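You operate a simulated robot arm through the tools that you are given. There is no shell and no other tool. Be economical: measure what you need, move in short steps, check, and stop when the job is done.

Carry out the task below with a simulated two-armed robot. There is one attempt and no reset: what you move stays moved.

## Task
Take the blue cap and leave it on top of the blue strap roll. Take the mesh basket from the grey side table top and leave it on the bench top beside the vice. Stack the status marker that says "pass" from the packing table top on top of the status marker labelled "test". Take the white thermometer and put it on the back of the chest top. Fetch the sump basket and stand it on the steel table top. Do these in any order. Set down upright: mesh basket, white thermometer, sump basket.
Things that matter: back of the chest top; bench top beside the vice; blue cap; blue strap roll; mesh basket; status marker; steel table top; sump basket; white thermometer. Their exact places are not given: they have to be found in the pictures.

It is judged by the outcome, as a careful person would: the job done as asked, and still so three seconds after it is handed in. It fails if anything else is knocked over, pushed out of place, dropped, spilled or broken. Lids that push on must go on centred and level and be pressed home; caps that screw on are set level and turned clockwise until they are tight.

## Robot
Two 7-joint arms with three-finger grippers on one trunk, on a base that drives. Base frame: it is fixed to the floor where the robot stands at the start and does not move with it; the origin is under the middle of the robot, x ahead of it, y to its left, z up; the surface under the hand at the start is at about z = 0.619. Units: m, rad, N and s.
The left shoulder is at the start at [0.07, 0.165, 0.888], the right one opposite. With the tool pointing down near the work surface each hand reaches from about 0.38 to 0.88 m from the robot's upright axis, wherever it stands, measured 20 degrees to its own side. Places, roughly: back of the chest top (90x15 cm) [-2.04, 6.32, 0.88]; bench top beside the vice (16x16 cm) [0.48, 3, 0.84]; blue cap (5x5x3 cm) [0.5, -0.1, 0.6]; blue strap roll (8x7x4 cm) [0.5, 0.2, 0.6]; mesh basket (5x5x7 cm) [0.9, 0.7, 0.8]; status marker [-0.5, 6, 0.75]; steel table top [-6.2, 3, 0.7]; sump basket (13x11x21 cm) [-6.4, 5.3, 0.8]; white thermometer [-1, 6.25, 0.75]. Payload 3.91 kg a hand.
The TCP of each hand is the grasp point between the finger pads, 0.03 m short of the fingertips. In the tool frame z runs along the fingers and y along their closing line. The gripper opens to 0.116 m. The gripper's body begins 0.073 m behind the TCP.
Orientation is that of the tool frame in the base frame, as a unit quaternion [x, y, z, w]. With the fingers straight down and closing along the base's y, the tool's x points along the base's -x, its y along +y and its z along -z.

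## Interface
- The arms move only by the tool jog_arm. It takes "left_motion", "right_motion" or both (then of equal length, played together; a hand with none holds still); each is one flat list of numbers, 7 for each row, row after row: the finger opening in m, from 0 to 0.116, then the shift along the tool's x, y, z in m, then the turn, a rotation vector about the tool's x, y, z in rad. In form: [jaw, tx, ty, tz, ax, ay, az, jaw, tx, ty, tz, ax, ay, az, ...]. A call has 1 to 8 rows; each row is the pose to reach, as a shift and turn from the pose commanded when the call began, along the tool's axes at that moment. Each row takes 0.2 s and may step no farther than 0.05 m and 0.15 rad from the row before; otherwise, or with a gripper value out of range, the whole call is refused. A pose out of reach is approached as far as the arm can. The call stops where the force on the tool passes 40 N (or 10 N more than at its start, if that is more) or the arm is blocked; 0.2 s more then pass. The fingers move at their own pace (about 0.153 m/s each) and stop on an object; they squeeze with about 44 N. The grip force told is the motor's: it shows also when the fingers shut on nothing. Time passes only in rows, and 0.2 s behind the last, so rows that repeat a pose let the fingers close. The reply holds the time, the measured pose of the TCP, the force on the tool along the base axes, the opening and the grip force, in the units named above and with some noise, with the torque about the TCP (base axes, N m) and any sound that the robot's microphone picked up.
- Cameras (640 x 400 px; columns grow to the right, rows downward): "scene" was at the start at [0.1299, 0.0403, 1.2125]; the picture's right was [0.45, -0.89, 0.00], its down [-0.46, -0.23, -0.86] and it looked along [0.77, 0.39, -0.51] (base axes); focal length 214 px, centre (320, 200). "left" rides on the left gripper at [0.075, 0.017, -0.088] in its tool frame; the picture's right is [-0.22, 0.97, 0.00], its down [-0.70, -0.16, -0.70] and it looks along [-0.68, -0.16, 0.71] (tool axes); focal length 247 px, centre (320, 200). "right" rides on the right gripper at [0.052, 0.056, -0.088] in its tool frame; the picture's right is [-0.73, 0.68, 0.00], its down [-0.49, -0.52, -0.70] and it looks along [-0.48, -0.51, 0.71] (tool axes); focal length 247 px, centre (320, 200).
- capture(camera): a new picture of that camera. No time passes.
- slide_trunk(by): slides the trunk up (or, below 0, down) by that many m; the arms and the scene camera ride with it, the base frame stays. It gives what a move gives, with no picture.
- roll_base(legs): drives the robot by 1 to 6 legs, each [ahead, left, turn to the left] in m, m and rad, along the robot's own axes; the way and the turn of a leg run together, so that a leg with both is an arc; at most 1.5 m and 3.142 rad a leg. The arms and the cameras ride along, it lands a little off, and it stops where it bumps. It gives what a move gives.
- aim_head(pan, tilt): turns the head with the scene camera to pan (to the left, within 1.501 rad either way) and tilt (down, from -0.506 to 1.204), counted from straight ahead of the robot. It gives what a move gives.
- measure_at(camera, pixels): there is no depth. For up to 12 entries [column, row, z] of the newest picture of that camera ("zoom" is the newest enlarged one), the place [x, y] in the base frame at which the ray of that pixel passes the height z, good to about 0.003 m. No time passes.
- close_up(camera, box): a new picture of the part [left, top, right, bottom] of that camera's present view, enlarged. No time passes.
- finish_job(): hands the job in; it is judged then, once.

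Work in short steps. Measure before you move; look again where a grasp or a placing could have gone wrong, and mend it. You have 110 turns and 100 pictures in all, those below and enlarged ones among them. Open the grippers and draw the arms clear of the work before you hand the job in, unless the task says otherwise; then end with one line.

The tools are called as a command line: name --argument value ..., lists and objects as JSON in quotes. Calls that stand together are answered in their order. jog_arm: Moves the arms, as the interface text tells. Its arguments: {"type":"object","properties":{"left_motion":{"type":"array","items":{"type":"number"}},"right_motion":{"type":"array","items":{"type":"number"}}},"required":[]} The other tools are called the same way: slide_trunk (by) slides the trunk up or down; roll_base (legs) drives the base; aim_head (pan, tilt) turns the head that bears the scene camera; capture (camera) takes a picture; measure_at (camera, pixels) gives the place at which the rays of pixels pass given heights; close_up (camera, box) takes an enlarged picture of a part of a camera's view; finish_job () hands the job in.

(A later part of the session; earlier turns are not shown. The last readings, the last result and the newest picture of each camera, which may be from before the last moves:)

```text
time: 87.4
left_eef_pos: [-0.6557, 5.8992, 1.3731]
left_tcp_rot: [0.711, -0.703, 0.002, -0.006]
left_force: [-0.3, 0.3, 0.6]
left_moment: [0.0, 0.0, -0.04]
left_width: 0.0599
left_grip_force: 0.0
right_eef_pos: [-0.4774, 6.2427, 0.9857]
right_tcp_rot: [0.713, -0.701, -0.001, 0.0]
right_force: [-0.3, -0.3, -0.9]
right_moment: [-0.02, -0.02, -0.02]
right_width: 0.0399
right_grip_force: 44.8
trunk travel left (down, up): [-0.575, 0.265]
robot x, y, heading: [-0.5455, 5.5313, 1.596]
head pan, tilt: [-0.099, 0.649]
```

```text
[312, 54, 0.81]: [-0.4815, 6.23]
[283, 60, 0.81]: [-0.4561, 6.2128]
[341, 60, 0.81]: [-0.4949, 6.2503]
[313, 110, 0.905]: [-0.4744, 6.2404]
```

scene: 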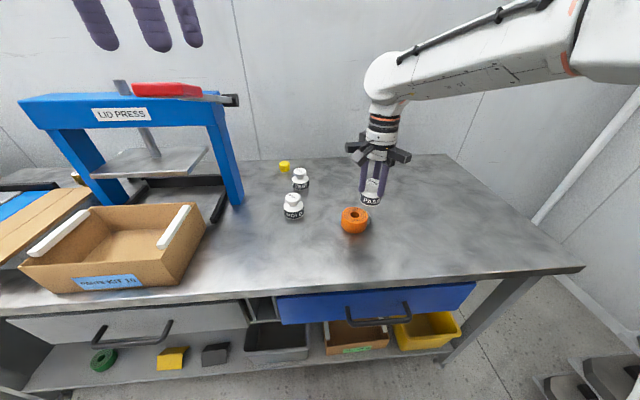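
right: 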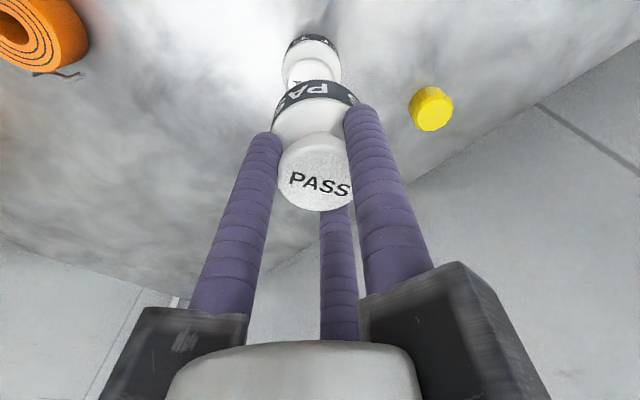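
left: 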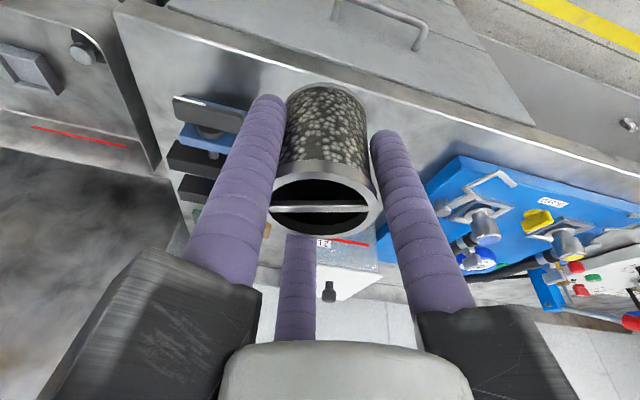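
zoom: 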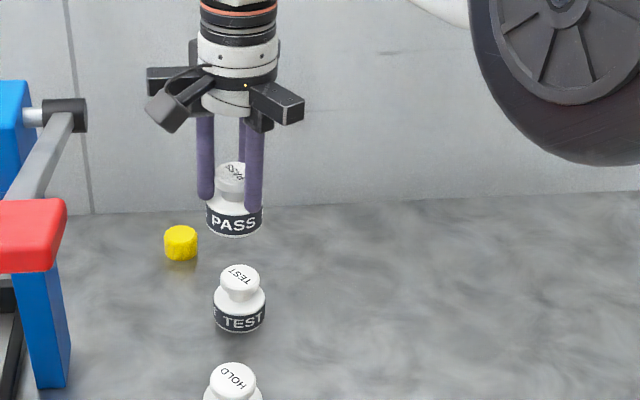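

TEST centre ≈(-0.474,6.241). Trim 3 mm and lower to just above, then in small steps to contact.

jog_arm --right_motion '[0.0, 0.0015, -0.0035, 0.02, 0, 0, 0, 0.0, 0.0015, -0.0035, 0.038, 0, 0, 0, 0.0, 0.0015, -0.0035, 0.044, 0, 0, 0, 0.0, 0.0015, -0.0035, 0.044, 0, 0, 0]'

close_up --camera "scene" --box '[290, 150, 370, 210]'

capture --camera "right"

```text
time: 88.4
left_eef_pos: [-0.6564, 5.8987, 1.373]
left_tcp_rot: [0.711, -0.704, 0.001, -0.007]
left_force: [-0.1, 0.3, -0.7]
left_moment: [0.01, 0.01, 0.03]
left_width: 0.0601
left_grip_force: 0.1
right_eef_pos: [-0.4715, 6.24, 0.9407]
right_tcp_rot: [0.713, -0.701, -0.002, 0.001]
right_force: [-0.2, -0.3, -1.3]
right_moment: [0.02, -0.01, -0.02]
right_width: 0.0401
right_grip_force: 44.1
trunk travel left (down, up): [-0.575, 0.265]
robot x, y, heading: [-0.5413, 5.5261, 1.592]
head pan, tilt: [-0.099, 0.649]
```

```text
6.67 times, centred on (330, 180) of scene
```

zoom: 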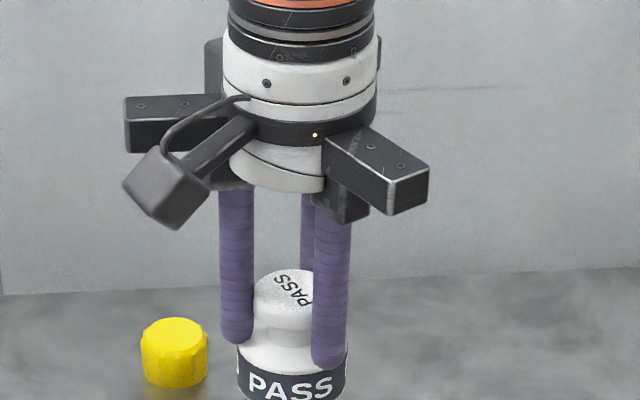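

```text
39 pictures are left
```

right: 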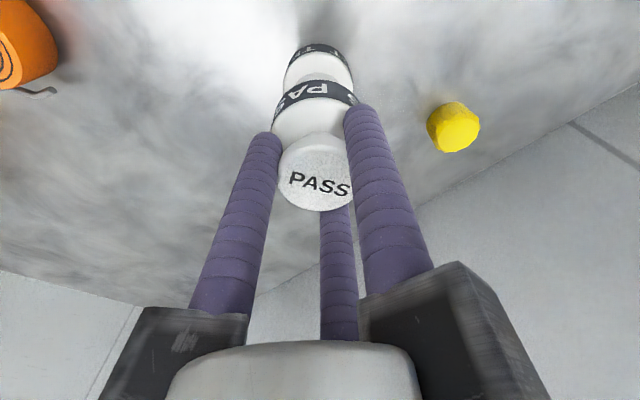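

Well aligned. Lower in small steps until contact.

jog_arm --right_motion '[0.0, 0, 0.001, 0.003, 0, 0, 0, 0.0, 0, 0.001, 0.006, 0, 0, 0, 0.0, 0, 0.001, 0.008, 0, 0, 0, 0.0, 0, 0.001, 0.01, 0, 0, 0, 0.0, 0, 0.001, 0.012, 0, 0, 0, 0.0, 0, 0.001, 0.014, 0, 0, 0, 0.0, 0, 0.001, 0.016, 0, 0, 0]'

close_up --camera "scene" --box '[290, 160, 370, 220]'

```text
time: 90.0
left_eef_pos: [-0.6554, 5.8982, 1.3736]
left_tcp_rot: [0.711, -0.703, 0.001, -0.006]
left_force: [-0.6, 0.5, -0.9]
left_moment: [-0.01, 0.02, 0.03]
left_width: 0.0599
left_grip_force: 0.0
right_eef_pos: [-0.4706, 6.2388, 0.9258]
right_tcp_rot: [0.713, -0.701, -0.002, 0.0]
right_force: [-0.5, -0.8, -0.7]
right_moment: [0.03, 0.01, 0.01]
right_width: 0.0398
right_grip_force: 44.0
trunk travel left (down, up): [-0.575, 0.265]
robot x, y, heading: [-0.5429, 5.5292, 1.596]
head pan, tilt: [-0.099, 0.649]
```

```text
6.67 times, centred on (330, 190) of scene
```

zoom: 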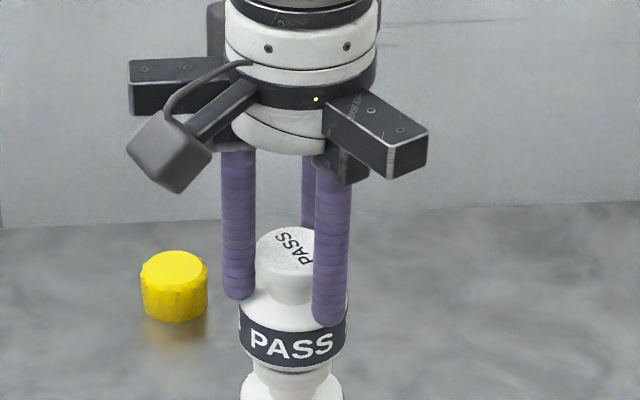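

Nearly touching; the stack looks aligned. Continue in small steps.

jog_arm --right_motion '[0.0, 0, 0, 0.0015, 0, 0, 0, 0.0, 0, 0, 0.003, 0, 0, 0, 0.0, 0, 0, 0.0045, 0, 0, 0, 0.0, 0, 0, 0.006, 0, 0, 0, 0.0, 0, 0, 0.0075, 0, 0, 0]'

close_up --camera "scene" --box '[290, 160, 370, 220]'

```text
time: 91.2
left_eef_pos: [-0.6576, 5.8981, 1.3724]
left_tcp_rot: [0.711, -0.704, 0.0, -0.007]
left_force: [-0.3, 0.1, 0.1]
left_moment: [0.01, 0.0, -0.01]
left_width: 0.0598
left_grip_force: 0.0
right_eef_pos: [-0.4716, 6.2385, 0.9163]
right_tcp_rot: [0.713, -0.701, -0.002, 0.001]
right_force: [-0.1, 0.6, -1.2]
right_moment: [-0.02, -0.02, 0.02]
right_width: 0.04
right_grip_force: 44.0
trunk travel left (down, up): [-0.575, 0.265]
robot x, y, heading: [-0.5403, 5.5301, 1.588]
head pan, tilt: [-0.099, 0.649]
```

```text
6.67 times, centred on (330, 190) of scene
```

zoom: 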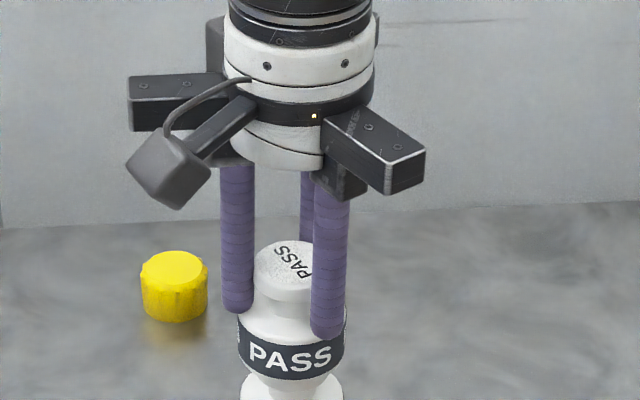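

jog_arm --right_motion '[0.0, 0, 0, 0.0015, 0, 0, 0, 0.0, 0, 0, 0.003, 0, 0, 0, 0.0, 0, 0, 0.0045, 0, 0, 0, 0.0, 0, 0, 0.006, 0, 0, 0, 0.0, 0, 0, 0.0075, 0, 0, 0, 0.0, 0, 0, 0.009, 0, 0, 0, 0.0, 0, 0, 0.0105, 0, 0, 0]'

close_up --camera "scene" --box '[290, 170, 370, 230]'

```text
time: 92.6
left_eef_pos: [-0.6579, 5.8976, 1.372]
left_tcp_rot: [0.711, -0.704, 0.001, -0.006]
left_force: [-0.1, 1.1, -0.8]
left_moment: [-0.09, 0.02, 0.01]
left_width: 0.0601
left_grip_force: 0.1
right_eef_pos: [-0.4718, 6.2411, 0.9154]
right_tcp_rot: [0.714, -0.701, -0.007, -0.003]
right_force: [0.6, -2.4, 22.3]
right_moment: [-0.39, -0.06, 0.02]
right_width: 0.04
right_grip_force: 44.1
trunk travel left (down, up): [-0.575, 0.265]
robot x, y, heading: [-0.545, 5.527, 1.597]
head pan, tilt: [-0.099, 0.649]
stopped in row 7 (right hand): the force on the tool passed its limit at 41 N (the readings are from after the stop); the commanded pose is now the measured one
```

```text
6.67 times, centred on (330, 200) of scene
```

zoom: 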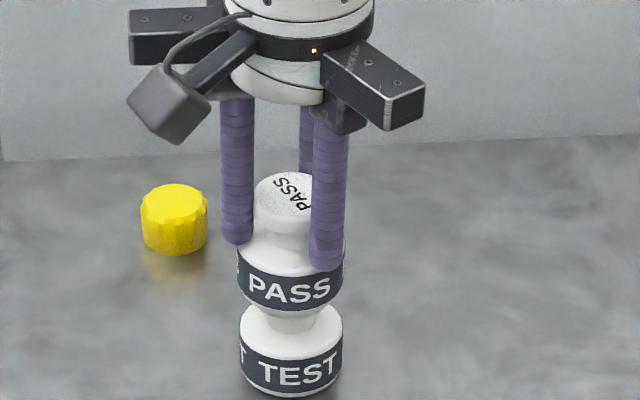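

Contact, aligned in view. Ease off, open a little, and rise.

jog_arm --right_motion '[0.0, 0, 0, -0.001, 0, 0, 0, 0.045, 0, 0, -0.001, 0, 0, 0, 0.06, 0, 0, -0.001, 0, 0, 0, 0.075, 0, 0, -0.001, 0, 0, 0, 0.08, 0, 0, -0.04, 0, 0, 0, 0.08, 0, 0, -0.085, 0, 0, 0, 0.08, 0.02, -0.01, -0.125, 0, 0, 0]'

capture --camera "scene"

capture --camera "right"

```text
time: 94.2
left_eef_pos: [-0.6555, 5.8955, 1.3736]
left_tcp_rot: [0.711, -0.703, 0.0, -0.007]
left_force: [0.5, -0.8, 0.0]
left_moment: [0.04, 0.03, -0.01]
left_width: 0.0601
left_grip_force: 0.1
right_eef_pos: [-0.4594, 6.218, 1.0392]
right_tcp_rot: [0.713, -0.701, -0.005, -0.003]
right_force: [-0.1, -0.6, 0.5]
right_moment: [0.06, 0.0, -0.03]
right_width: 0.08
right_grip_force: 0.1
trunk travel left (down, up): [-0.575, 0.265]
robot x, y, heading: [-0.5416, 5.5316, 1.596]
head pan, tilt: [-0.099, 0.649]
```

```text
35 pictures are left
```

scene: 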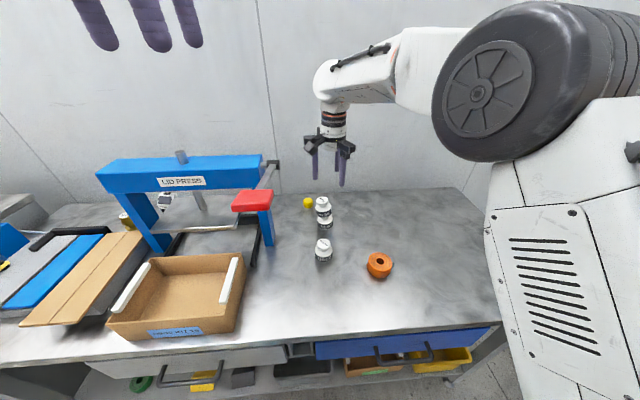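

```text
34 pictures are left
```

right: 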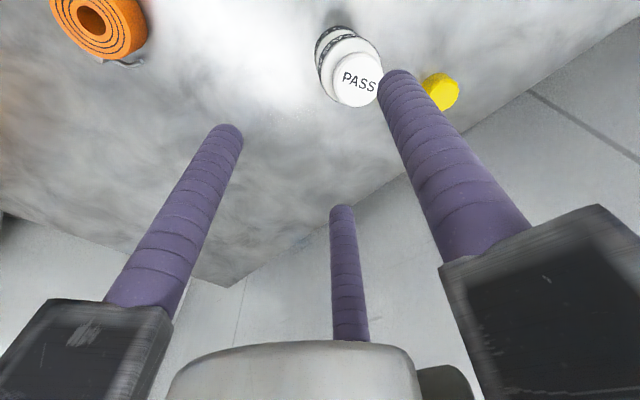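

PASS is stacked on TEST. Now find the thermometer: something white at (163,200) behind the press; enlarge.

close_up --camera "scene" --box '[80, 150, 280, 270]'

measure_at --camera "scene" --pixels '[[163, 210, 0.785], [128, 228, 0.785], [163, 195, 0.82], [153, 250, 0.785], [268, 245, 0.785], [120, 330, 0.785], [237, 333, 0.785]]'

```text
3.20 times, centred on (180, 210) of scene
```

zoom: 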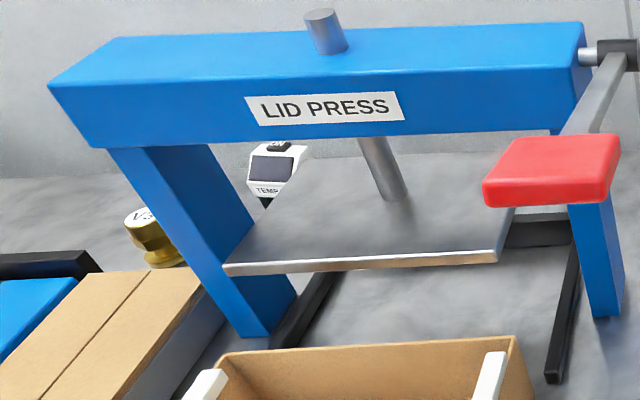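

```text
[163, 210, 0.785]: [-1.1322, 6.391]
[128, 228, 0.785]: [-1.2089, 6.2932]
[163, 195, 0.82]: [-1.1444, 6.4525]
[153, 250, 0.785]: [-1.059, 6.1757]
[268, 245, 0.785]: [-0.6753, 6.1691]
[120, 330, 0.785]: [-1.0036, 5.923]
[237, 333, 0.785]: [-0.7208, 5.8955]
```

The white "TEMP" thermometer stands behind the press's left leg near (-1.1,6.37). Pull the right hand in, back off and shift left for a clear view.

jog_arm --right_motion '[0.08, 0.03, -0.015, -0.03, 0, 0, 0, 0.08, 0.07, -0.033, -0.05, 0, 0, 0, 0.08, 0.11, -0.052, -0.07, 0, 0, 0, 0.08, 0.15, -0.071, -0.09, 0, 0, 0, 0.08, 0.19, -0.09, -0.11, 0, 0, 0, 0.08, 0.23, -0.11, -0.13, 0, 0, 0, 0.08, 0.27, -0.13, -0.15, 0, 0, 0]'

roll_base --legs '[[-0.25, 0, -0.02], [0, 0.85, 0]]'

aim_head --pan -0.2 --tilt 0.5

capture --camera "scene"

```text
time: 95.8
left_eef_pos: [-0.6545, 5.8971, 1.3738]
left_tcp_rot: [0.711, -0.703, -0.001, -0.007]
left_force: [0.1, -0.3, 0.0]
left_moment: [0.03, 0.01, 0.01]
left_width: 0.06
left_grip_force: 0.1
right_eef_pos: [-0.3234, 5.9486, 1.1872]
right_tcp_rot: [0.713, -0.701, -0.005, -0.003]
right_force: [2.0, 0.5, 0.2]
right_moment: [0.04, 0.14, -0.02]
right_width: 0.0799
right_grip_force: 0.0
trunk travel left (down, up): [-0.575, 0.265]
robot x, y, heading: [-0.539, 5.5314, 1.596]
head pan, tilt: [-0.099, 0.649]
```

```text
time: 101.8
left_eef_pos: [-1.49, 5.6528, 1.3724]
left_tcp_rot: [-0.7, 0.714, -0.001, 0.007]
left_force: [-0.5, -0.6, -0.5]
left_moment: [0.02, 0.02, 0.03]
left_width: 0.0602
left_grip_force: 0.1
right_eef_pos: [-1.1583, 5.6955, 1.1885]
right_tcp_rot: [-0.704, 0.711, 0.004, 0.002]
right_force: [-0.5, 0.5, 0.1]
right_moment: [0.01, -0.02, 0.04]
right_width: 0.0803
right_grip_force: 0.1
trunk travel left (down, up): [-0.575, 0.265]
robot x, y, heading: [-1.3923, 5.2805, 1.567]
head pan, tilt: [-0.099, 0.649]
```

```text
time: 102.5
left_eef_pos: [-1.4899, 5.6512, 1.3741]
left_tcp_rot: [-0.7, 0.714, -0.001, 0.007]
left_force: [1.4, 0.0, -0.6]
left_moment: [-0.02, -0.01, -0.03]
left_width: 0.0603
left_grip_force: 0.1
right_eef_pos: [-1.1579, 5.695, 1.1876]
right_tcp_rot: [-0.703, 0.711, 0.005, 0.003]
right_force: [0.1, -0.1, 0.2]
right_moment: [-0.02, -0.02, -0.01]
right_width: 0.0799
right_grip_force: 0.2
trunk travel left (down, up): [-0.575, 0.265]
robot x, y, heading: [-1.3863, 5.2811, 1.566]
head pan, tilt: [-0.201, 0.499]
```

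```text
32 pictures are left
```

scene: 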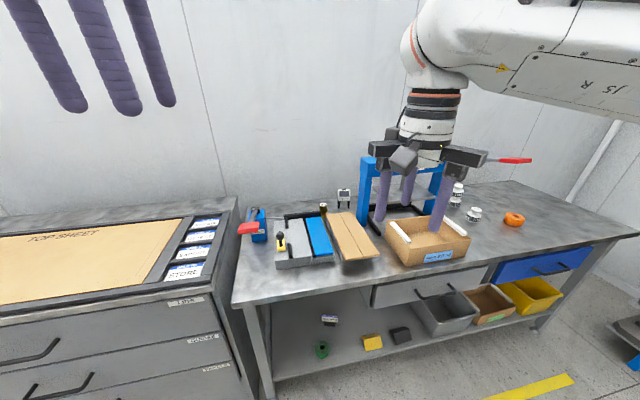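

The thermometer is at (345,195), left of the press leg. Enlarge and measure.

close_up --camera "scene" --box '[290, 150, 430, 260]'

measure_at --camera "scene" --pixels '[[345, 208, 0.785], [323, 212, 0.785], [365, 212, 0.785], [345, 190, 0.84], [345, 190, 0.88], [345, 190, 0.92], [420, 225, 0.785], [230, 200, 0.88], [150, 215, 0.88], [20, 212, 0.88]]'

```text
3.64 times, centred on (360, 205) of scene
```

zoom: 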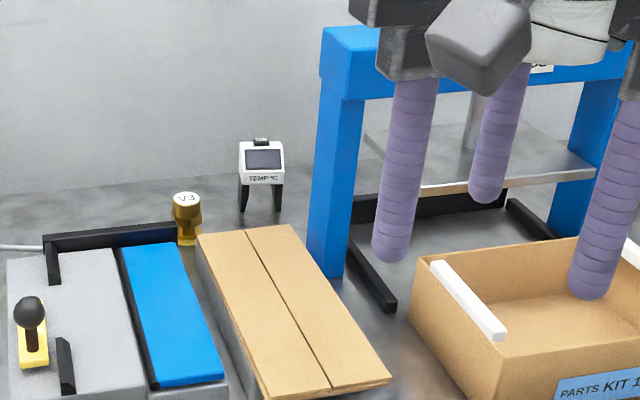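

```text
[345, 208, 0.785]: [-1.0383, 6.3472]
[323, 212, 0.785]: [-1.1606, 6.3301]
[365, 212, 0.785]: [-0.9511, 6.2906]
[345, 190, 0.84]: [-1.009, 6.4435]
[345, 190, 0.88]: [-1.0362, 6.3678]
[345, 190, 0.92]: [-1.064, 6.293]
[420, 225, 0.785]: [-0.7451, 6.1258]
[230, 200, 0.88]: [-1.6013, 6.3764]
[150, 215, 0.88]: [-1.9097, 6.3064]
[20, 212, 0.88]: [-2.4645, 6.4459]
```

measure_at --camera "zoom" --pixels '[[150, 187, 0.785], [220, 178, 0.785], [243, 211, 0.785], [278, 210, 0.785], [240, 142, 0.88], [284, 142, 0.88], [308, 250, 0.785], [342, 277, 0.785], [322, 75, 0.97], [187, 243, 0.785], [222, 195, 0.83], [262, 140, 0.88]]'

roll_base --legs '[[0.23, -0.06, 0.0]]'

```text
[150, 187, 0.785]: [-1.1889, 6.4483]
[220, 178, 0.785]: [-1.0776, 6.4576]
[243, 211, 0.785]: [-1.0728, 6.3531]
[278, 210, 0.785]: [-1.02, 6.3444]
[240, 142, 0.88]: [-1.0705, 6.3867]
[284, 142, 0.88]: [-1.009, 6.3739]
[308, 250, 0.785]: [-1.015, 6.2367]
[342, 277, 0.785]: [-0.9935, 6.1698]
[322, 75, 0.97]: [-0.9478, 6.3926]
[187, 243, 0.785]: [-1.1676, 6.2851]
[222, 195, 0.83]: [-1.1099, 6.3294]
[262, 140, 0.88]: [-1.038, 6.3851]
```

```text
time: 104.2
left_eef_pos: [-1.4267, 5.8874, 1.3725]
left_tcp_rot: [-0.7, 0.714, 0.0, 0.007]
left_force: [0.6, 0.3, -0.2]
left_moment: [-0.02, 0.01, -0.04]
left_width: 0.0598
left_grip_force: 0.0
right_eef_pos: [-1.0975, 5.9284, 1.1888]
right_tcp_rot: [-0.702, 0.712, 0.004, 0.002]
right_force: [-0.4, -0.7, 0.5]
right_moment: [0.01, 0.03, 0.01]
right_width: 0.08
right_grip_force: 0.2
trunk travel left (down, up): [-0.575, 0.265]
robot x, y, heading: [-1.3208, 5.5152, 1.561]
head pan, tilt: [-0.201, 0.499]
```

Wall is at y≈6.45; thermometer spans x≈-1.07..-1.01, y≈6.35; the press leg is just front-right of it. Bring the right hand above to view it.

jog_arm --right_motion '[0.1, -0.046, -0.002, 0.0, 0, 0, 0, 0.1, -0.092, -0.004, 0.0, 0, 0, 0, 0.1, -0.138, -0.006, 0.0, 0, 0, 0, 0.1, -0.184, -0.008, 0.01, 0, 0, 0, 0.1, -0.23, -0.01, 0.02, 0, 0, 0, 0.1, -0.275, -0.012, 0.04, 0, 0, 0, 0.1, -0.32, -0.013, 0.06, 0, 0, 0, 0.1, -0.32, -0.013, 0.07, 0, 0, 0]'

capture --camera "right"

```text
time: 106.0
left_eef_pos: [-1.427, 5.8827, 1.3729]
left_tcp_rot: [-0.7, 0.715, 0.0, 0.008]
left_force: [0.6, 0.2, 0.3]
left_moment: [0.05, -0.02, -0.02]
left_width: 0.0603
left_grip_force: 0.1
right_eef_pos: [-1.0769, 6.2463, 1.1225]
right_tcp_rot: [-0.702, 0.712, 0.005, 0.003]
right_force: [-0.2, -0.3, -0.7]
right_moment: [0.07, 0.02, -0.04]
right_width: 0.1003
right_grip_force: 0.1
trunk travel left (down, up): [-0.575, 0.265]
robot x, y, heading: [-1.3225, 5.5148, 1.559]
head pan, tilt: [-0.201, 0.499]
```

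```text
30 pictures are left
```

right: 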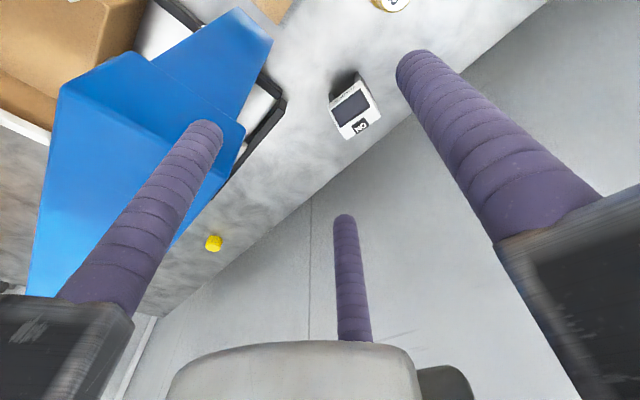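

close_up --camera "right" --box '[305, 60, 405, 150]'

measure_at --camera "right" --pixels '[[345, 138, 0.88], [379, 118, 0.88], [333, 105, 0.83], [363, 85, 0.83], [245, 130, 1.0], [60, 90, 1.0], [135, 52, 1.0], [242, 135, 1.05], [272, 42, 0.785], [392, 5, 0.83]]'

```text
4.44 times, centred on (355, 105) of right
```

zoom: 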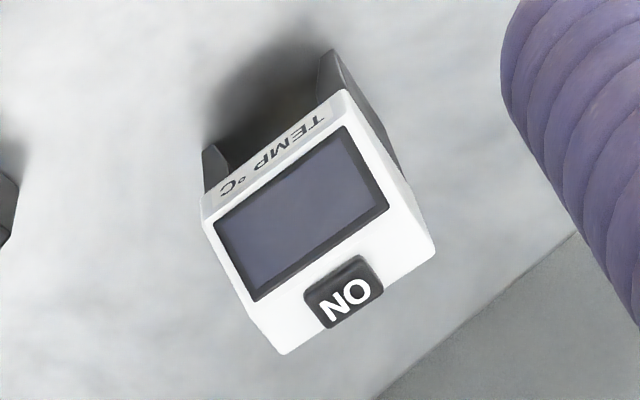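

```text
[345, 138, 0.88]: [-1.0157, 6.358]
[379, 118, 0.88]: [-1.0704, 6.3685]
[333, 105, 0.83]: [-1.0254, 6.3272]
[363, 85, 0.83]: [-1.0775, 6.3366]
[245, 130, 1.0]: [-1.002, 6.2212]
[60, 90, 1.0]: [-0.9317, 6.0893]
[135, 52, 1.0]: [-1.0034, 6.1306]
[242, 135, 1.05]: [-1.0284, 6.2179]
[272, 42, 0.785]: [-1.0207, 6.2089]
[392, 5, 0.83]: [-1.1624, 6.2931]
```

The display body is ≈0.056 wide, centred (-1.047,6.352), yawed ~10°; beam back is y≈6.22. Align the hand and move above it, then view.

jog_arm --right_motion '[0.1, -0.035, -0.01, 0.0, 0, 0, 0.05, 0.1, -0.07, -0.02, 0.01, 0, 0, 0.1, 0.1, -0.106, -0.0285, 0.03, 0, 0, 0.15, 0.1, -0.106, -0.0285, 0.075, 0, 0, 0.175, 0.1, -0.106, -0.0285, 0.12, 0, 0, 0.175, 0.1, -0.106, -0.0285, 0.155, 0, 0, 0.175, 0.1, -0.106, -0.0285, 0.155, 0, 0, 0.175]'

capture --camera "right"

```text
time: 107.7
left_eef_pos: [-1.4283, 5.8881, 1.3729]
left_tcp_rot: [-0.7, 0.715, -0.001, 0.006]
left_force: [-0.2, 0.6, -0.2]
left_moment: [-0.04, -0.01, 0.01]
left_width: 0.0602
left_grip_force: 0.0
right_eef_pos: [-1.0384, 6.3279, 0.9777]
right_tcp_rot: [-0.637, 0.77, 0.005, 0.001]
right_force: [0.0, 0.9, -0.8]
right_moment: [-0.01, 0.01, 0.0]
right_width: 0.0999
right_grip_force: 0.0
right hand out of reach, approached as far as the arm can: row 2, 3, 4, 5, 6, 7
trunk travel left (down, up): [-0.575, 0.265]
robot x, y, heading: [-1.3252, 5.5118, 1.566]
head pan, tilt: [-0.201, 0.499]
```

```text
28 pictures are left
```

right: 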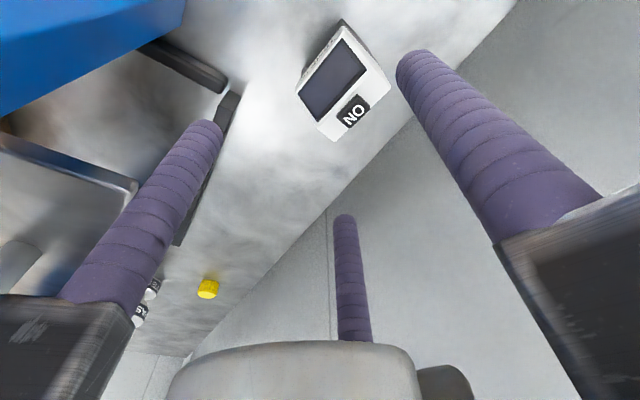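

Slightly out of reach; measure again from here, then pull the hand back/left, drive a bit ahead and right.

measure_at --camera "right" --pixels '[[333, 141, 0.88], [391, 92, 0.88], [297, 89, 0.84], [343, 27, 0.84], [333, 141, 0.87], [391, 92, 0.87]]'

jog_arm --right_motion '[0.1, 0.0, 0.0, -0.045, 0, 0, 0, 0.1, 0.0, 0.03, -0.08, 0, 0, 0, 0.1, 0.02, 0.06, -0.1, 0, 0, 0, 0.1, 0.04, 0.09, -0.1, 0, 0, 0, 0.1, 0.06, 0.12, -0.1, 0, 0, 0]'

roll_base --legs '[[0.05, -0.12, 0.0]]'

```text
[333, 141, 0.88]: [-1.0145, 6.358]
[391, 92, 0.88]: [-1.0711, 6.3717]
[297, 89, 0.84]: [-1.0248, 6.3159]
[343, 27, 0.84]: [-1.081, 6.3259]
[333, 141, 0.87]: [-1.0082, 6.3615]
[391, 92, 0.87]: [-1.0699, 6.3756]
```

```text
time: 108.8
left_eef_pos: [-1.4284, 5.8847, 1.3721]
left_tcp_rot: [-0.699, 0.715, -0.001, 0.008]
left_force: [0.6, 0.5, 0.3]
left_moment: [0.08, -0.02, -0.03]
left_width: 0.0602
left_grip_force: 0.1
right_eef_pos: [-1.1693, 6.2852, 1.0787]
right_tcp_rot: [-0.636, 0.771, 0.004, 0.002]
right_force: [0.4, -0.2, -0.1]
right_moment: [0.02, -0.01, -0.02]
right_width: 0.0997
right_grip_force: 0.0
right hand out of reach, approached as far as the arm can: row 1, 2, 3, 4
trunk travel left (down, up): [-0.575, 0.265]
robot x, y, heading: [-1.3247, 5.5131, 1.562]
head pan, tilt: [-0.201, 0.499]
```

```text
time: 110.1
left_eef_pos: [-1.3065, 5.9351, 1.3736]
left_tcp_rot: [-0.699, 0.715, 0.0, 0.007]
left_force: [0.5, -0.6, -0.3]
left_moment: [-0.01, 0.0, 0.01]
left_width: 0.0598
left_grip_force: 0.0
right_eef_pos: [-1.047, 6.3357, 1.0787]
right_tcp_rot: [-0.637, 0.771, 0.005, 0.002]
right_force: [0.6, 0.5, -0.3]
right_moment: [-0.01, 0.0, -0.01]
right_width: 0.0999
right_grip_force: 0.1
trunk travel left (down, up): [-0.575, 0.265]
robot x, y, heading: [-1.2033, 5.5603, 1.56]
head pan, tilt: [-0.201, 0.499]
```

Hand is already above. Descend to TCP z≈0.862 around the thermometer body, then look.

jog_arm --right_motion '[0.1, -0.005, 0.001, 0.045, 0, 0, 0, 0.1, -0.011, 0.002, 0.09, 0, 0, 0, 0.1, -0.011, 0.002, 0.135, 0, 0, 0, 0.1, -0.011, 0.002, 0.165, 0, 0, 0, 0.1, -0.011, 0.002, 0.19, 0, 0, 0, 0.1, -0.011, 0.002, 0.205, 0, 0, 0, 0.1, -0.011, 0.002, 0.215, 0, 0, 0]'

capture --camera "right"

```text
time: 111.7
left_eef_pos: [-1.3085, 5.9333, 1.3764]
left_tcp_rot: [-0.699, 0.715, -0.001, 0.009]
left_force: [-0.8, -0.5, 0.5]
left_moment: [-0.01, -0.02, -0.04]
left_width: 0.06
left_grip_force: 0.1
right_eef_pos: [-1.0476, 6.3502, 0.8736]
right_tcp_rot: [-0.636, 0.772, 0.012, 0.007]
right_force: [-0.2, -0.1, -0.1]
right_moment: [0.02, -0.01, -0.01]
right_width: 0.1
right_grip_force: 0.0
trunk travel left (down, up): [-0.575, 0.265]
robot x, y, heading: [-1.2064, 5.5615, 1.561]
head pan, tilt: [-0.201, 0.499]
```

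```text
27 pictures are left
```

right: 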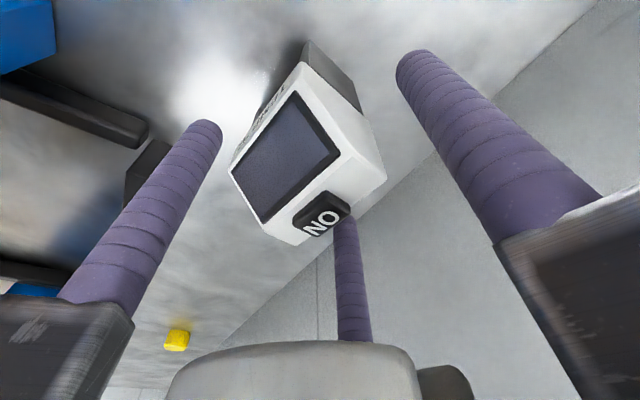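

The body sits centred between the fingers. Close.

jog_arm --right_motion '[0.08, 0, 0, 0.004, 0, 0, 0, 0.065, 0, 0, 0.006, 0, 0, 0, 0.055, 0, 0, 0.006, 0, 0, 0, 0.03, 0, 0, 0.006, 0, 0, 0, 0.0, 0, 0, 0.006, 0, 0, 0, 0.0, 0, 0, 0.006, 0, 0, 0]'

capture --camera "right"

```text
time: 113.1
left_eef_pos: [-1.3069, 5.9321, 1.3745]
left_tcp_rot: [-0.699, 0.715, -0.001, 0.007]
left_force: [-0.3, 0.0, -0.5]
left_moment: [0.0, 0.0, 0.01]
left_width: 0.06
left_grip_force: 0.1
right_eef_pos: [-1.0477, 6.3544, 0.8759]
right_tcp_rot: [-0.636, 0.772, 0.017, 0.01]
right_force: [-0.6, -0.1, 0.3]
right_moment: [0.01, 0.02, 0.02]
right_width: 0.0522
right_grip_force: 43.9
trunk travel left (down, up): [-0.575, 0.265]
robot x, y, heading: [-1.2039, 5.5632, 1.561]
head pan, tilt: [-0.201, 0.499]
```

```text
26 pictures are left
```

right: 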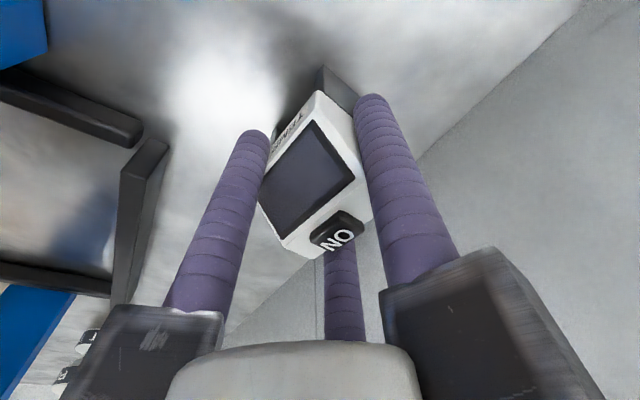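

Held (0.0522 m). Lift with the trunk by 0.2, then drive left to the chest with a slight back-off and look.

slide_trunk --by 0.2

roll_base --legs '[[-0.06, 0.0, 0.0], [0.0, 0.75, 0.01]]'

aim_head --pan -0.15 --tilt 0.7

capture --camera "scene"

```text
time: 113.5
left_eef_pos: [-1.3071, 5.9326, 1.3732]
left_tcp_rot: [-0.699, 0.716, 0.0, 0.007]
left_force: [-0.6, -1.1, -0.5]
left_moment: [0.02, 0.0, 0.0]
left_width: 0.06
left_grip_force: 0.1
right_eef_pos: [-1.0487, 6.3539, 0.8746]
right_tcp_rot: [-0.637, 0.771, 0.018, 0.012]
right_force: [-0.6, 0.1, 0.3]
right_moment: [-0.01, 0.03, 0.02]
right_width: 0.0523
right_grip_force: 44.7
trunk travel left (down, up): [-0.578, 0.262]
robot x, y, heading: [-1.2016, 5.5619, 1.564]
head pan, tilt: [-0.201, 0.499]
stopped: the force on the tool passed its limit at 43 N (the readings are from after the stop); the commanded pose is now the measured one
```

```text
time: 114.7
left_eef_pos: [-1.3149, 5.868, 1.3773]
left_tcp_rot: [-0.701, 0.713, 0.0, 0.009]
left_force: [1.5, 0.5, 0.0]
left_moment: [-0.01, 0.1, 0.01]
left_width: 0.06
left_grip_force: 0.0
right_eef_pos: [-1.0687, 6.2926, 0.8849]
right_tcp_rot: [-0.645, 0.764, 0.023, 0.015]
right_force: [0.2, 0.5, -2.7]
right_moment: [0.01, 0.01, 0.05]
right_width: 0.0522
right_grip_force: 43.6
trunk travel left (down, up): [-0.578, 0.262]
robot x, y, heading: [-1.2056, 5.4959, 1.571]
head pan, tilt: [-0.201, 0.499]
stopped in leg 2: the robot was blocked; the commanded pose is now the measured one
```

```text
time: 115.4
left_eef_pos: [-1.3171, 5.8682, 1.3775]
left_tcp_rot: [-0.701, 0.713, -0.001, 0.011]
left_force: [-0.9, -0.1, 0.1]
left_moment: [0.02, -0.02, 0.02]
left_width: 0.0602
left_grip_force: 0.0
right_eef_pos: [-1.0674, 6.2934, 0.8845]
right_tcp_rot: [-0.644, 0.765, 0.021, 0.016]
right_force: [0.9, -0.3, -1.7]
right_moment: [-0.04, 0.01, -0.05]
right_width: 0.0522
right_grip_force: 43.2
trunk travel left (down, up): [-0.578, 0.262]
robot x, y, heading: [-1.2023, 5.4993, 1.568]
head pan, tilt: [-0.15, 0.7]
```

```text
25 pictures are left
```

scene: 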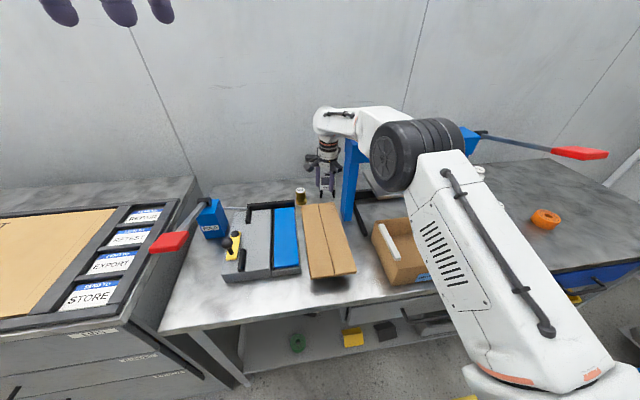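

The trunk lift tripped on force and the base then stopped; I check around the hand right away.

close_up --camera "scene" --box '[270, 130, 390, 230]'

capture --camera "right"

```text
4.00 times, centred on (330, 180) of scene
```

zoom: 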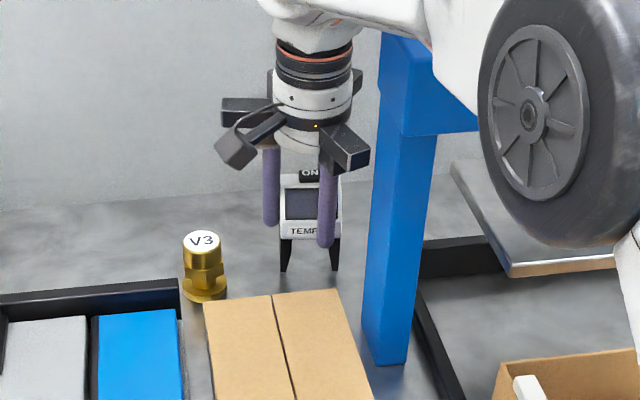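

```text
23 pictures are left
```

right: 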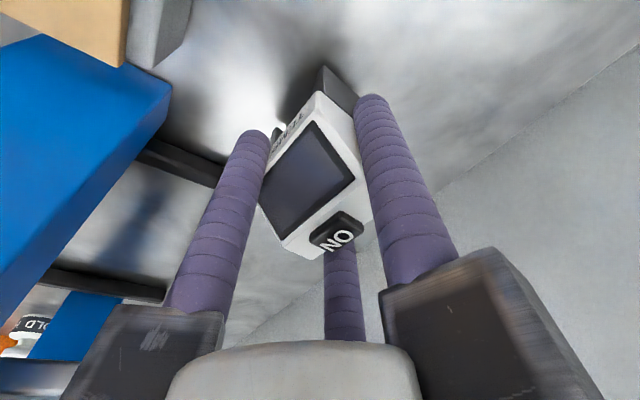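

The thermometer is still held and V3 is untouched; the right forearm/elbow likely lies against the press. Lift the hand straight up gently.

jog_arm --right_motion '[0.0, 0, 0, -0.015, 0, 0, 0, 0.0, 0, 0, -0.035, 0, 0, 0, 0.0, 0, 0, -0.065, 0, 0, 0, 0.0, 0, 0, -0.1, 0, 0, 0, 0.0, 0, 0, -0.14, 0, 0, 0, 0.0, 0, 0, -0.18, 0, 0, 0]'

capture --camera "scene"

```text
time: 116.3
left_eef_pos: [-1.3094, 5.8709, 1.3775]
left_tcp_rot: [-0.701, 0.714, 0.0, 0.009]
left_force: [0.5, -0.8, 0.0]
left_moment: [0.07, 0.01, 0.0]
left_width: 0.0599
left_grip_force: 0.0
right_eef_pos: [-1.0583, 6.2868, 0.9371]
right_tcp_rot: [-0.641, 0.768, 0.01, 0.004]
right_force: [2.9, 7.0, -16.2]
right_moment: [0.21, 0.75, 0.46]
right_width: 0.0523
right_grip_force: 43.8
trunk travel left (down, up): [-0.578, 0.262]
robot x, y, heading: [-1.2078, 5.501, 1.563]
head pan, tilt: [-0.15, 0.7]
stopped in row 4 (right hand): the force on the tool passed its limit at 72 N (the readings are from after the stop); the commanded pose is now the measured one
```

```text
22 pictures are left
```

scene: 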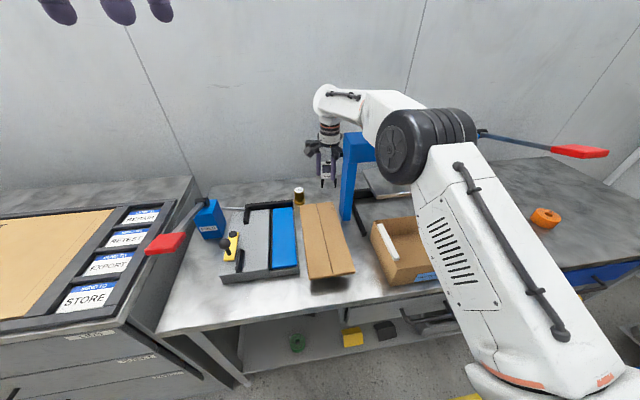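

The torque shows the gripper's front-right carrier catching under the press beam (contact ≈(+0.03,-0.056,+0.1) from the TCP). Move down slightly, then back toward the wall and left, before lifting.

jog_arm --right_motion '[0.0, 0, 0, 0.01, 0, 0, 0, 0.0, -0.015, 0.015, 0.01, 0, 0, 0, 0.0, -0.032, 0.028, 0.01, 0, 0, 0, 0.0, -0.048, 0.042, 0.01, 0, 0, 0, 0.0, -0.062, 0.055, 0.0, 0, 0, 0, 0.0, -0.062, 0.055, 0.0, 0, 0, 0]'

```text
time: 117.7
left_eef_pos: [-1.3115, 5.8701, 1.3766]
left_tcp_rot: [-0.701, 0.713, -0.001, 0.009]
left_force: [0.2, -0.8, 0.4]
left_moment: [-0.02, 0.02, 0.01]
left_width: 0.06
left_grip_force: 0.0
right_eef_pos: [-1.0777, 6.3178, 0.9296]
right_tcp_rot: [-0.641, 0.767, 0.012, 0.007]
right_force: [-0.4, 0.0, -2.9]
right_moment: [-0.01, 0.03, -0.01]
right_width: 0.0523
right_grip_force: 43.9
right hand out of reach, approached as far as the arm can: row 3, 4, 5, 6
trunk travel left (down, up): [-0.578, 0.262]
robot x, y, heading: [-1.2098, 5.4975, 1.565]
head pan, tilt: [-0.15, 0.7]
```

Free now. Shift further left, then lift.

jog_arm --right_motion '[0.0, 0, 0.02, 0, 0, 0, 0, 0.0, 0, 0.04, -0.01, 0, 0, 0, 0.0, 0.0, 0.05, -0.03, 0, 0, 0, 0.0, 0.0, 0.06, -0.06, 0, 0, 0, 0.0, 0.0, 0.06, -0.1, 0, 0, 0, 0.0, 0.0, 0.06, -0.14, 0, 0, 0, 0.0, 0.0, 0.06, -0.18, 0, 0, 0]'

capture --camera "scene"

```text
time: 119.3
left_eef_pos: [-1.3097, 5.8716, 1.3766]
left_tcp_rot: [-0.7, 0.714, 0.0, 0.008]
left_force: [0.2, 0.6, -0.2]
left_moment: [-0.01, 0.05, -0.01]
left_width: 0.0599
left_grip_force: 0.1
right_eef_pos: [-1.0998, 6.2797, 1.0683]
right_tcp_rot: [-0.642, 0.767, 0.01, 0.005]
right_force: [0.2, -0.3, -1.9]
right_moment: [-0.03, 0.01, 0.02]
right_width: 0.0524
right_grip_force: 44.4
right hand out of reach, approached as far as the arm can: row 1, 2, 3, 4, 5, 6, 7
trunk travel left (down, up): [-0.578, 0.262]
robot x, y, heading: [-1.2067, 5.4933, 1.567]
head pan, tilt: [-0.15, 0.7]
```

```text
21 pictures are left
```

scene: 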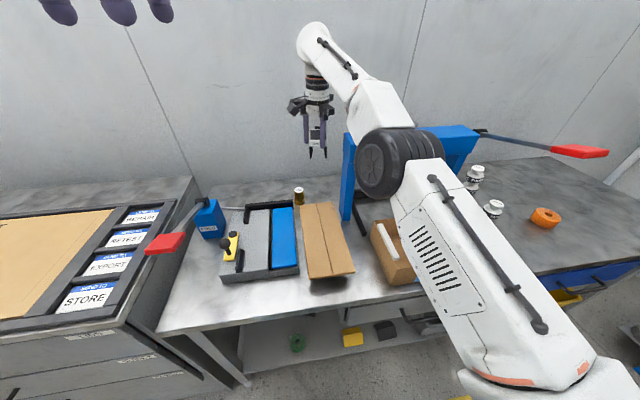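

Lifted and clear. Raise the trunk 0.1 for clearance over the red lever on the way.

slide_trunk --by 0.1

```text
time: 120.6
left_eef_pos: [-1.3112, 5.87, 1.4774]
left_tcp_rot: [-0.701, 0.714, 0.0, 0.01]
left_force: [0.4, -0.1, 0.1]
left_moment: [-0.03, 0.01, 0.01]
left_width: 0.0601
left_grip_force: 0.1
right_eef_pos: [-1.1007, 6.2798, 1.1698]
right_tcp_rot: [-0.642, 0.767, 0.011, 0.006]
right_force: [-0.6, -0.5, -1.7]
right_moment: [-0.01, 0.02, 0.0]
right_width: 0.0524
right_grip_force: 43.8
trunk travel left (down, up): [-0.678, 0.162]
robot x, y, heading: [-1.2033, 5.4973, 1.564]
head pan, tilt: [-0.15, 0.7]
```

Now back off a little and drive left to the chest.

roll_base --legs '[[-0.15, 0.0, 0.0], [0.0, 0.7, 0.0]]'

aim_head --pan -0.05 --tilt 0.75

capture --camera "scene"

```text
time: 125.4
left_eef_pos: [-2.0034, 5.7299, 1.4779]
left_tcp_rot: [-0.695, 0.719, 0.0, 0.009]
left_force: [0.0, -0.9, 0.3]
left_moment: [0.03, 0.03, -0.02]
left_width: 0.0599
left_grip_force: 0.0
right_eef_pos: [-1.7851, 6.1354, 1.169]
right_tcp_rot: [-0.636, 0.772, 0.011, 0.007]
right_force: [0.2, 0.4, -2.4]
right_moment: [-0.01, 0.0, -0.02]
right_width: 0.0521
right_grip_force: 44.1
trunk travel left (down, up): [-0.678, 0.162]
robot x, y, heading: [-1.904, 5.3535, 1.545]
head pan, tilt: [-0.15, 0.7]
```

```text
time: 126.1
left_eef_pos: [-2.0044, 5.7289, 1.4775]
left_tcp_rot: [-0.695, 0.719, -0.001, 0.009]
left_force: [-0.3, -1.2, 0.4]
left_moment: [-0.03, -0.01, -0.02]
left_width: 0.0604
left_grip_force: 0.3
right_eef_pos: [-1.7868, 6.135, 1.1695]
right_tcp_rot: [-0.635, 0.772, 0.011, 0.007]
right_force: [0.4, -0.6, -2.0]
right_moment: [0.02, 0.02, 0.06]
right_width: 0.0519
right_grip_force: 44.1
trunk travel left (down, up): [-0.678, 0.162]
robot x, y, heading: [-1.9051, 5.3551, 1.545]
head pan, tilt: [-0.051, 0.75]
```

```text
20 pictures are left
```

scene: 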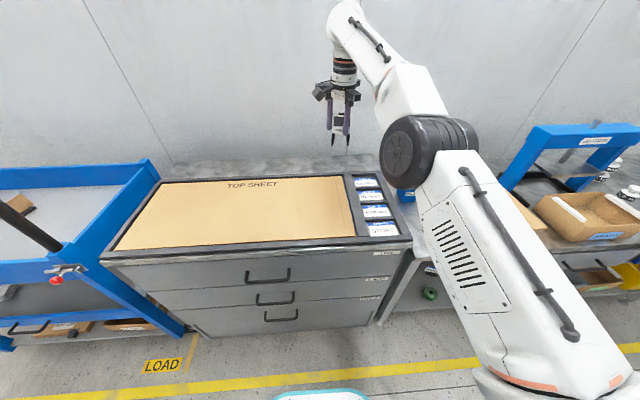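

measure_at --camera "scene" --pixels '[[300, 177, 0.88], [300, 156, 0.88], [345, 175, 0.88], [345, 155, 0.88], [270, 250, 0.87], [380, 240, 0.87], [175, 160, 0.88], [300, 177, 0.9]]'

close_up --camera "scene" --box '[230, 100, 410, 220]'

```text
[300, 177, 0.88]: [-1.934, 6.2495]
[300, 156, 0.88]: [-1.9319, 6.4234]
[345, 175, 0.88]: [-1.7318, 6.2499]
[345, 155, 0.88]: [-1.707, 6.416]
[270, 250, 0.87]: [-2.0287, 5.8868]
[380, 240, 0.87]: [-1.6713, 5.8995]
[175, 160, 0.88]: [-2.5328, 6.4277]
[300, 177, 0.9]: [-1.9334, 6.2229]
```

```text
3.33 times, centred on (320, 160) of scene
```

zoom: 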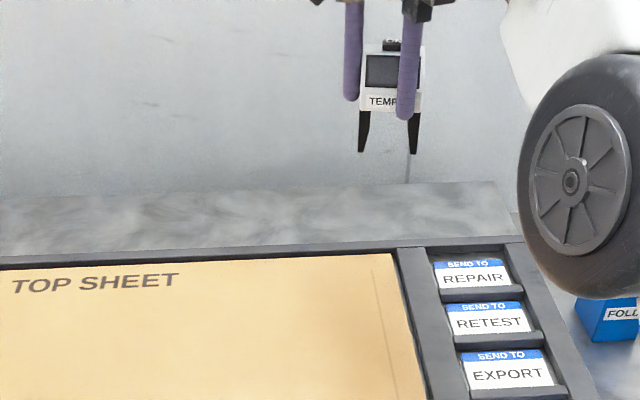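

The back strip spans y≈6.25–6.42. Drive ahead 0.16, then I'll set the thermometer near (-1.83,6.335).

roll_base --legs '[[0.16, 0.04, 0.02]]'

slide_trunk --by -0.1

```text
time: 127.5
left_eef_pos: [-2.0498, 5.8856, 1.4781]
left_tcp_rot: [-0.703, 0.711, 0.0, 0.008]
left_force: [0.4, 0.3, 0.1]
left_moment: [0.0, 0.0, 0.02]
left_width: 0.06
left_grip_force: 0.1
right_eef_pos: [-1.8401, 6.296, 1.1715]
right_tcp_rot: [-0.644, 0.765, 0.012, 0.006]
right_force: [-0.6, 0.4, -2.3]
right_moment: [-0.03, 0.02, 0.01]
right_width: 0.0521
right_grip_force: 44.0
trunk travel left (down, up): [-0.678, 0.162]
robot x, y, heading: [-1.9405, 5.5177, 1.57]
head pan, tilt: [-0.051, 0.75]
```

```text
time: 128.9
left_eef_pos: [-2.0501, 5.8874, 1.3776]
left_tcp_rot: [-0.702, 0.712, 0.0, 0.008]
left_force: [-1.2, 0.1, 0.5]
left_moment: [0.02, -0.01, 0.01]
left_width: 0.06
left_grip_force: 0.0
right_eef_pos: [-1.8409, 6.2989, 1.07]
right_tcp_rot: [-0.643, 0.766, 0.012, 0.006]
right_force: [0.1, -0.6, -1.2]
right_moment: [-0.03, 0.02, 0.0]
right_width: 0.0521
right_grip_force: 43.6
trunk travel left (down, up): [-0.578, 0.262]
robot x, y, heading: [-1.9435, 5.5178, 1.575]
head pan, tilt: [-0.051, 0.75]
```

jog_arm --right_motion '[0.0, -0.018, 0.003, 0.02, 0, 0, 0, 0.0, -0.0355, 0.006, 0.05, 0, 0, 0, 0.0, -0.0355, 0.006, 0.08, 0, 0, 0, 0.0, -0.0355, 0.006, 0.08, 0, 0, 0]'

close_up --camera "scene" --box '[270, 100, 410, 200]'

```text
time: 129.9
left_eef_pos: [-2.0499, 5.8883, 1.3775]
left_tcp_rot: [-0.702, 0.712, 0.0, 0.009]
left_force: [0.6, -0.3, -0.1]
left_moment: [-0.03, 0.02, -0.02]
left_width: 0.06
left_grip_force: 0.0
right_eef_pos: [-1.8283, 6.3249, 0.9903]
right_tcp_rot: [-0.644, 0.765, 0.013, 0.007]
right_force: [0.7, 0.9, -2.6]
right_moment: [0.03, 0.01, 0.01]
right_width: 0.052
right_grip_force: 44.2
right hand out of reach, approached as far as the arm can: row 1, 2, 3, 4
trunk travel left (down, up): [-0.578, 0.262]
robot x, y, heading: [-1.9419, 5.5158, 1.571]
head pan, tilt: [-0.051, 0.75]
```

```text
4.00 times, centred on (340, 150) of scene
```

zoom: 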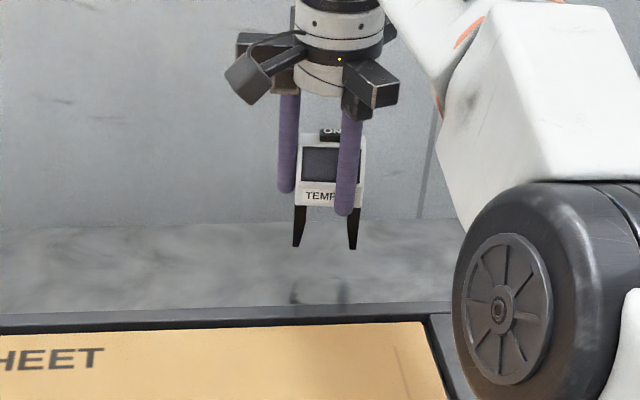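

Lower gently to contact (expected near z≈0.97).

jog_arm --right_motion '[0.0, 0, 0, 0.008, 0, 0, 0, 0.0, 0, 0, 0.013, 0, 0, 0, 0.0, 0, 0, 0.016, 0, 0, 0, 0.0, 0, 0, 0.019, 0, 0, 0, 0.0, 0, 0, 0.022, 0, 0, 0, 0.0, 0, 0, 0.025, 0, 0, 0, 0.0, 0, 0, 0.028, 0, 0, 0, 0.0, 0, 0, 0.031, 0, 0, 0]'

```text
time: 131.7
left_eef_pos: [-2.0492, 5.8854, 1.3772]
left_tcp_rot: [-0.703, 0.711, 0.0, 0.009]
left_force: [0.0, -1.0, -0.2]
left_moment: [0.01, -0.01, 0.02]
left_width: 0.0601
left_grip_force: 0.1
right_eef_pos: [-1.8286, 6.3286, 0.96]
right_tcp_rot: [-0.644, 0.765, 0.011, 0.005]
right_force: [-0.1, 0.1, 0.7]
right_moment: [-0.06, -0.08, 0.0]
right_width: 0.0522
right_grip_force: 43.9
trunk travel left (down, up): [-0.578, 0.262]
robot x, y, heading: [-1.9406, 5.515, 1.569]
head pan, tilt: [-0.051, 0.75]
```

Weight is just coming off. A couple more millimetres.

jog_arm --right_motion '[0.0, 0, 0, 0.001, 0, 0, 0, 0.0, 0, 0, 0.002, 0, 0, 0, 0.0, 0, 0, 0.003, 0, 0, 0]'

close_up --camera "scene" --box '[270, 100, 410, 200]'

```text
time: 132.5
left_eef_pos: [-2.0508, 5.8861, 1.3778]
left_tcp_rot: [-0.703, 0.711, 0.0, 0.01]
left_force: [-0.1, 0.2, -0.2]
left_moment: [-0.01, -0.03, 0.05]
left_width: 0.06
left_grip_force: 0.0
right_eef_pos: [-1.8285, 6.3283, 0.9587]
right_tcp_rot: [-0.643, 0.766, 0.011, 0.008]
right_force: [-0.2, -1.4, 9.0]
right_moment: [-0.39, -0.29, -0.04]
right_width: 0.052
right_grip_force: 44.1
trunk travel left (down, up): [-0.578, 0.262]
robot x, y, heading: [-1.9453, 5.5164, 1.574]
head pan, tilt: [-0.051, 0.75]
```

```text
4.00 times, centred on (340, 150) of scene
```

zoom: 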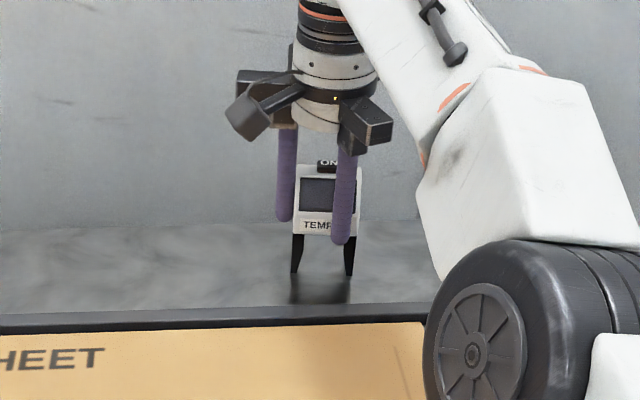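

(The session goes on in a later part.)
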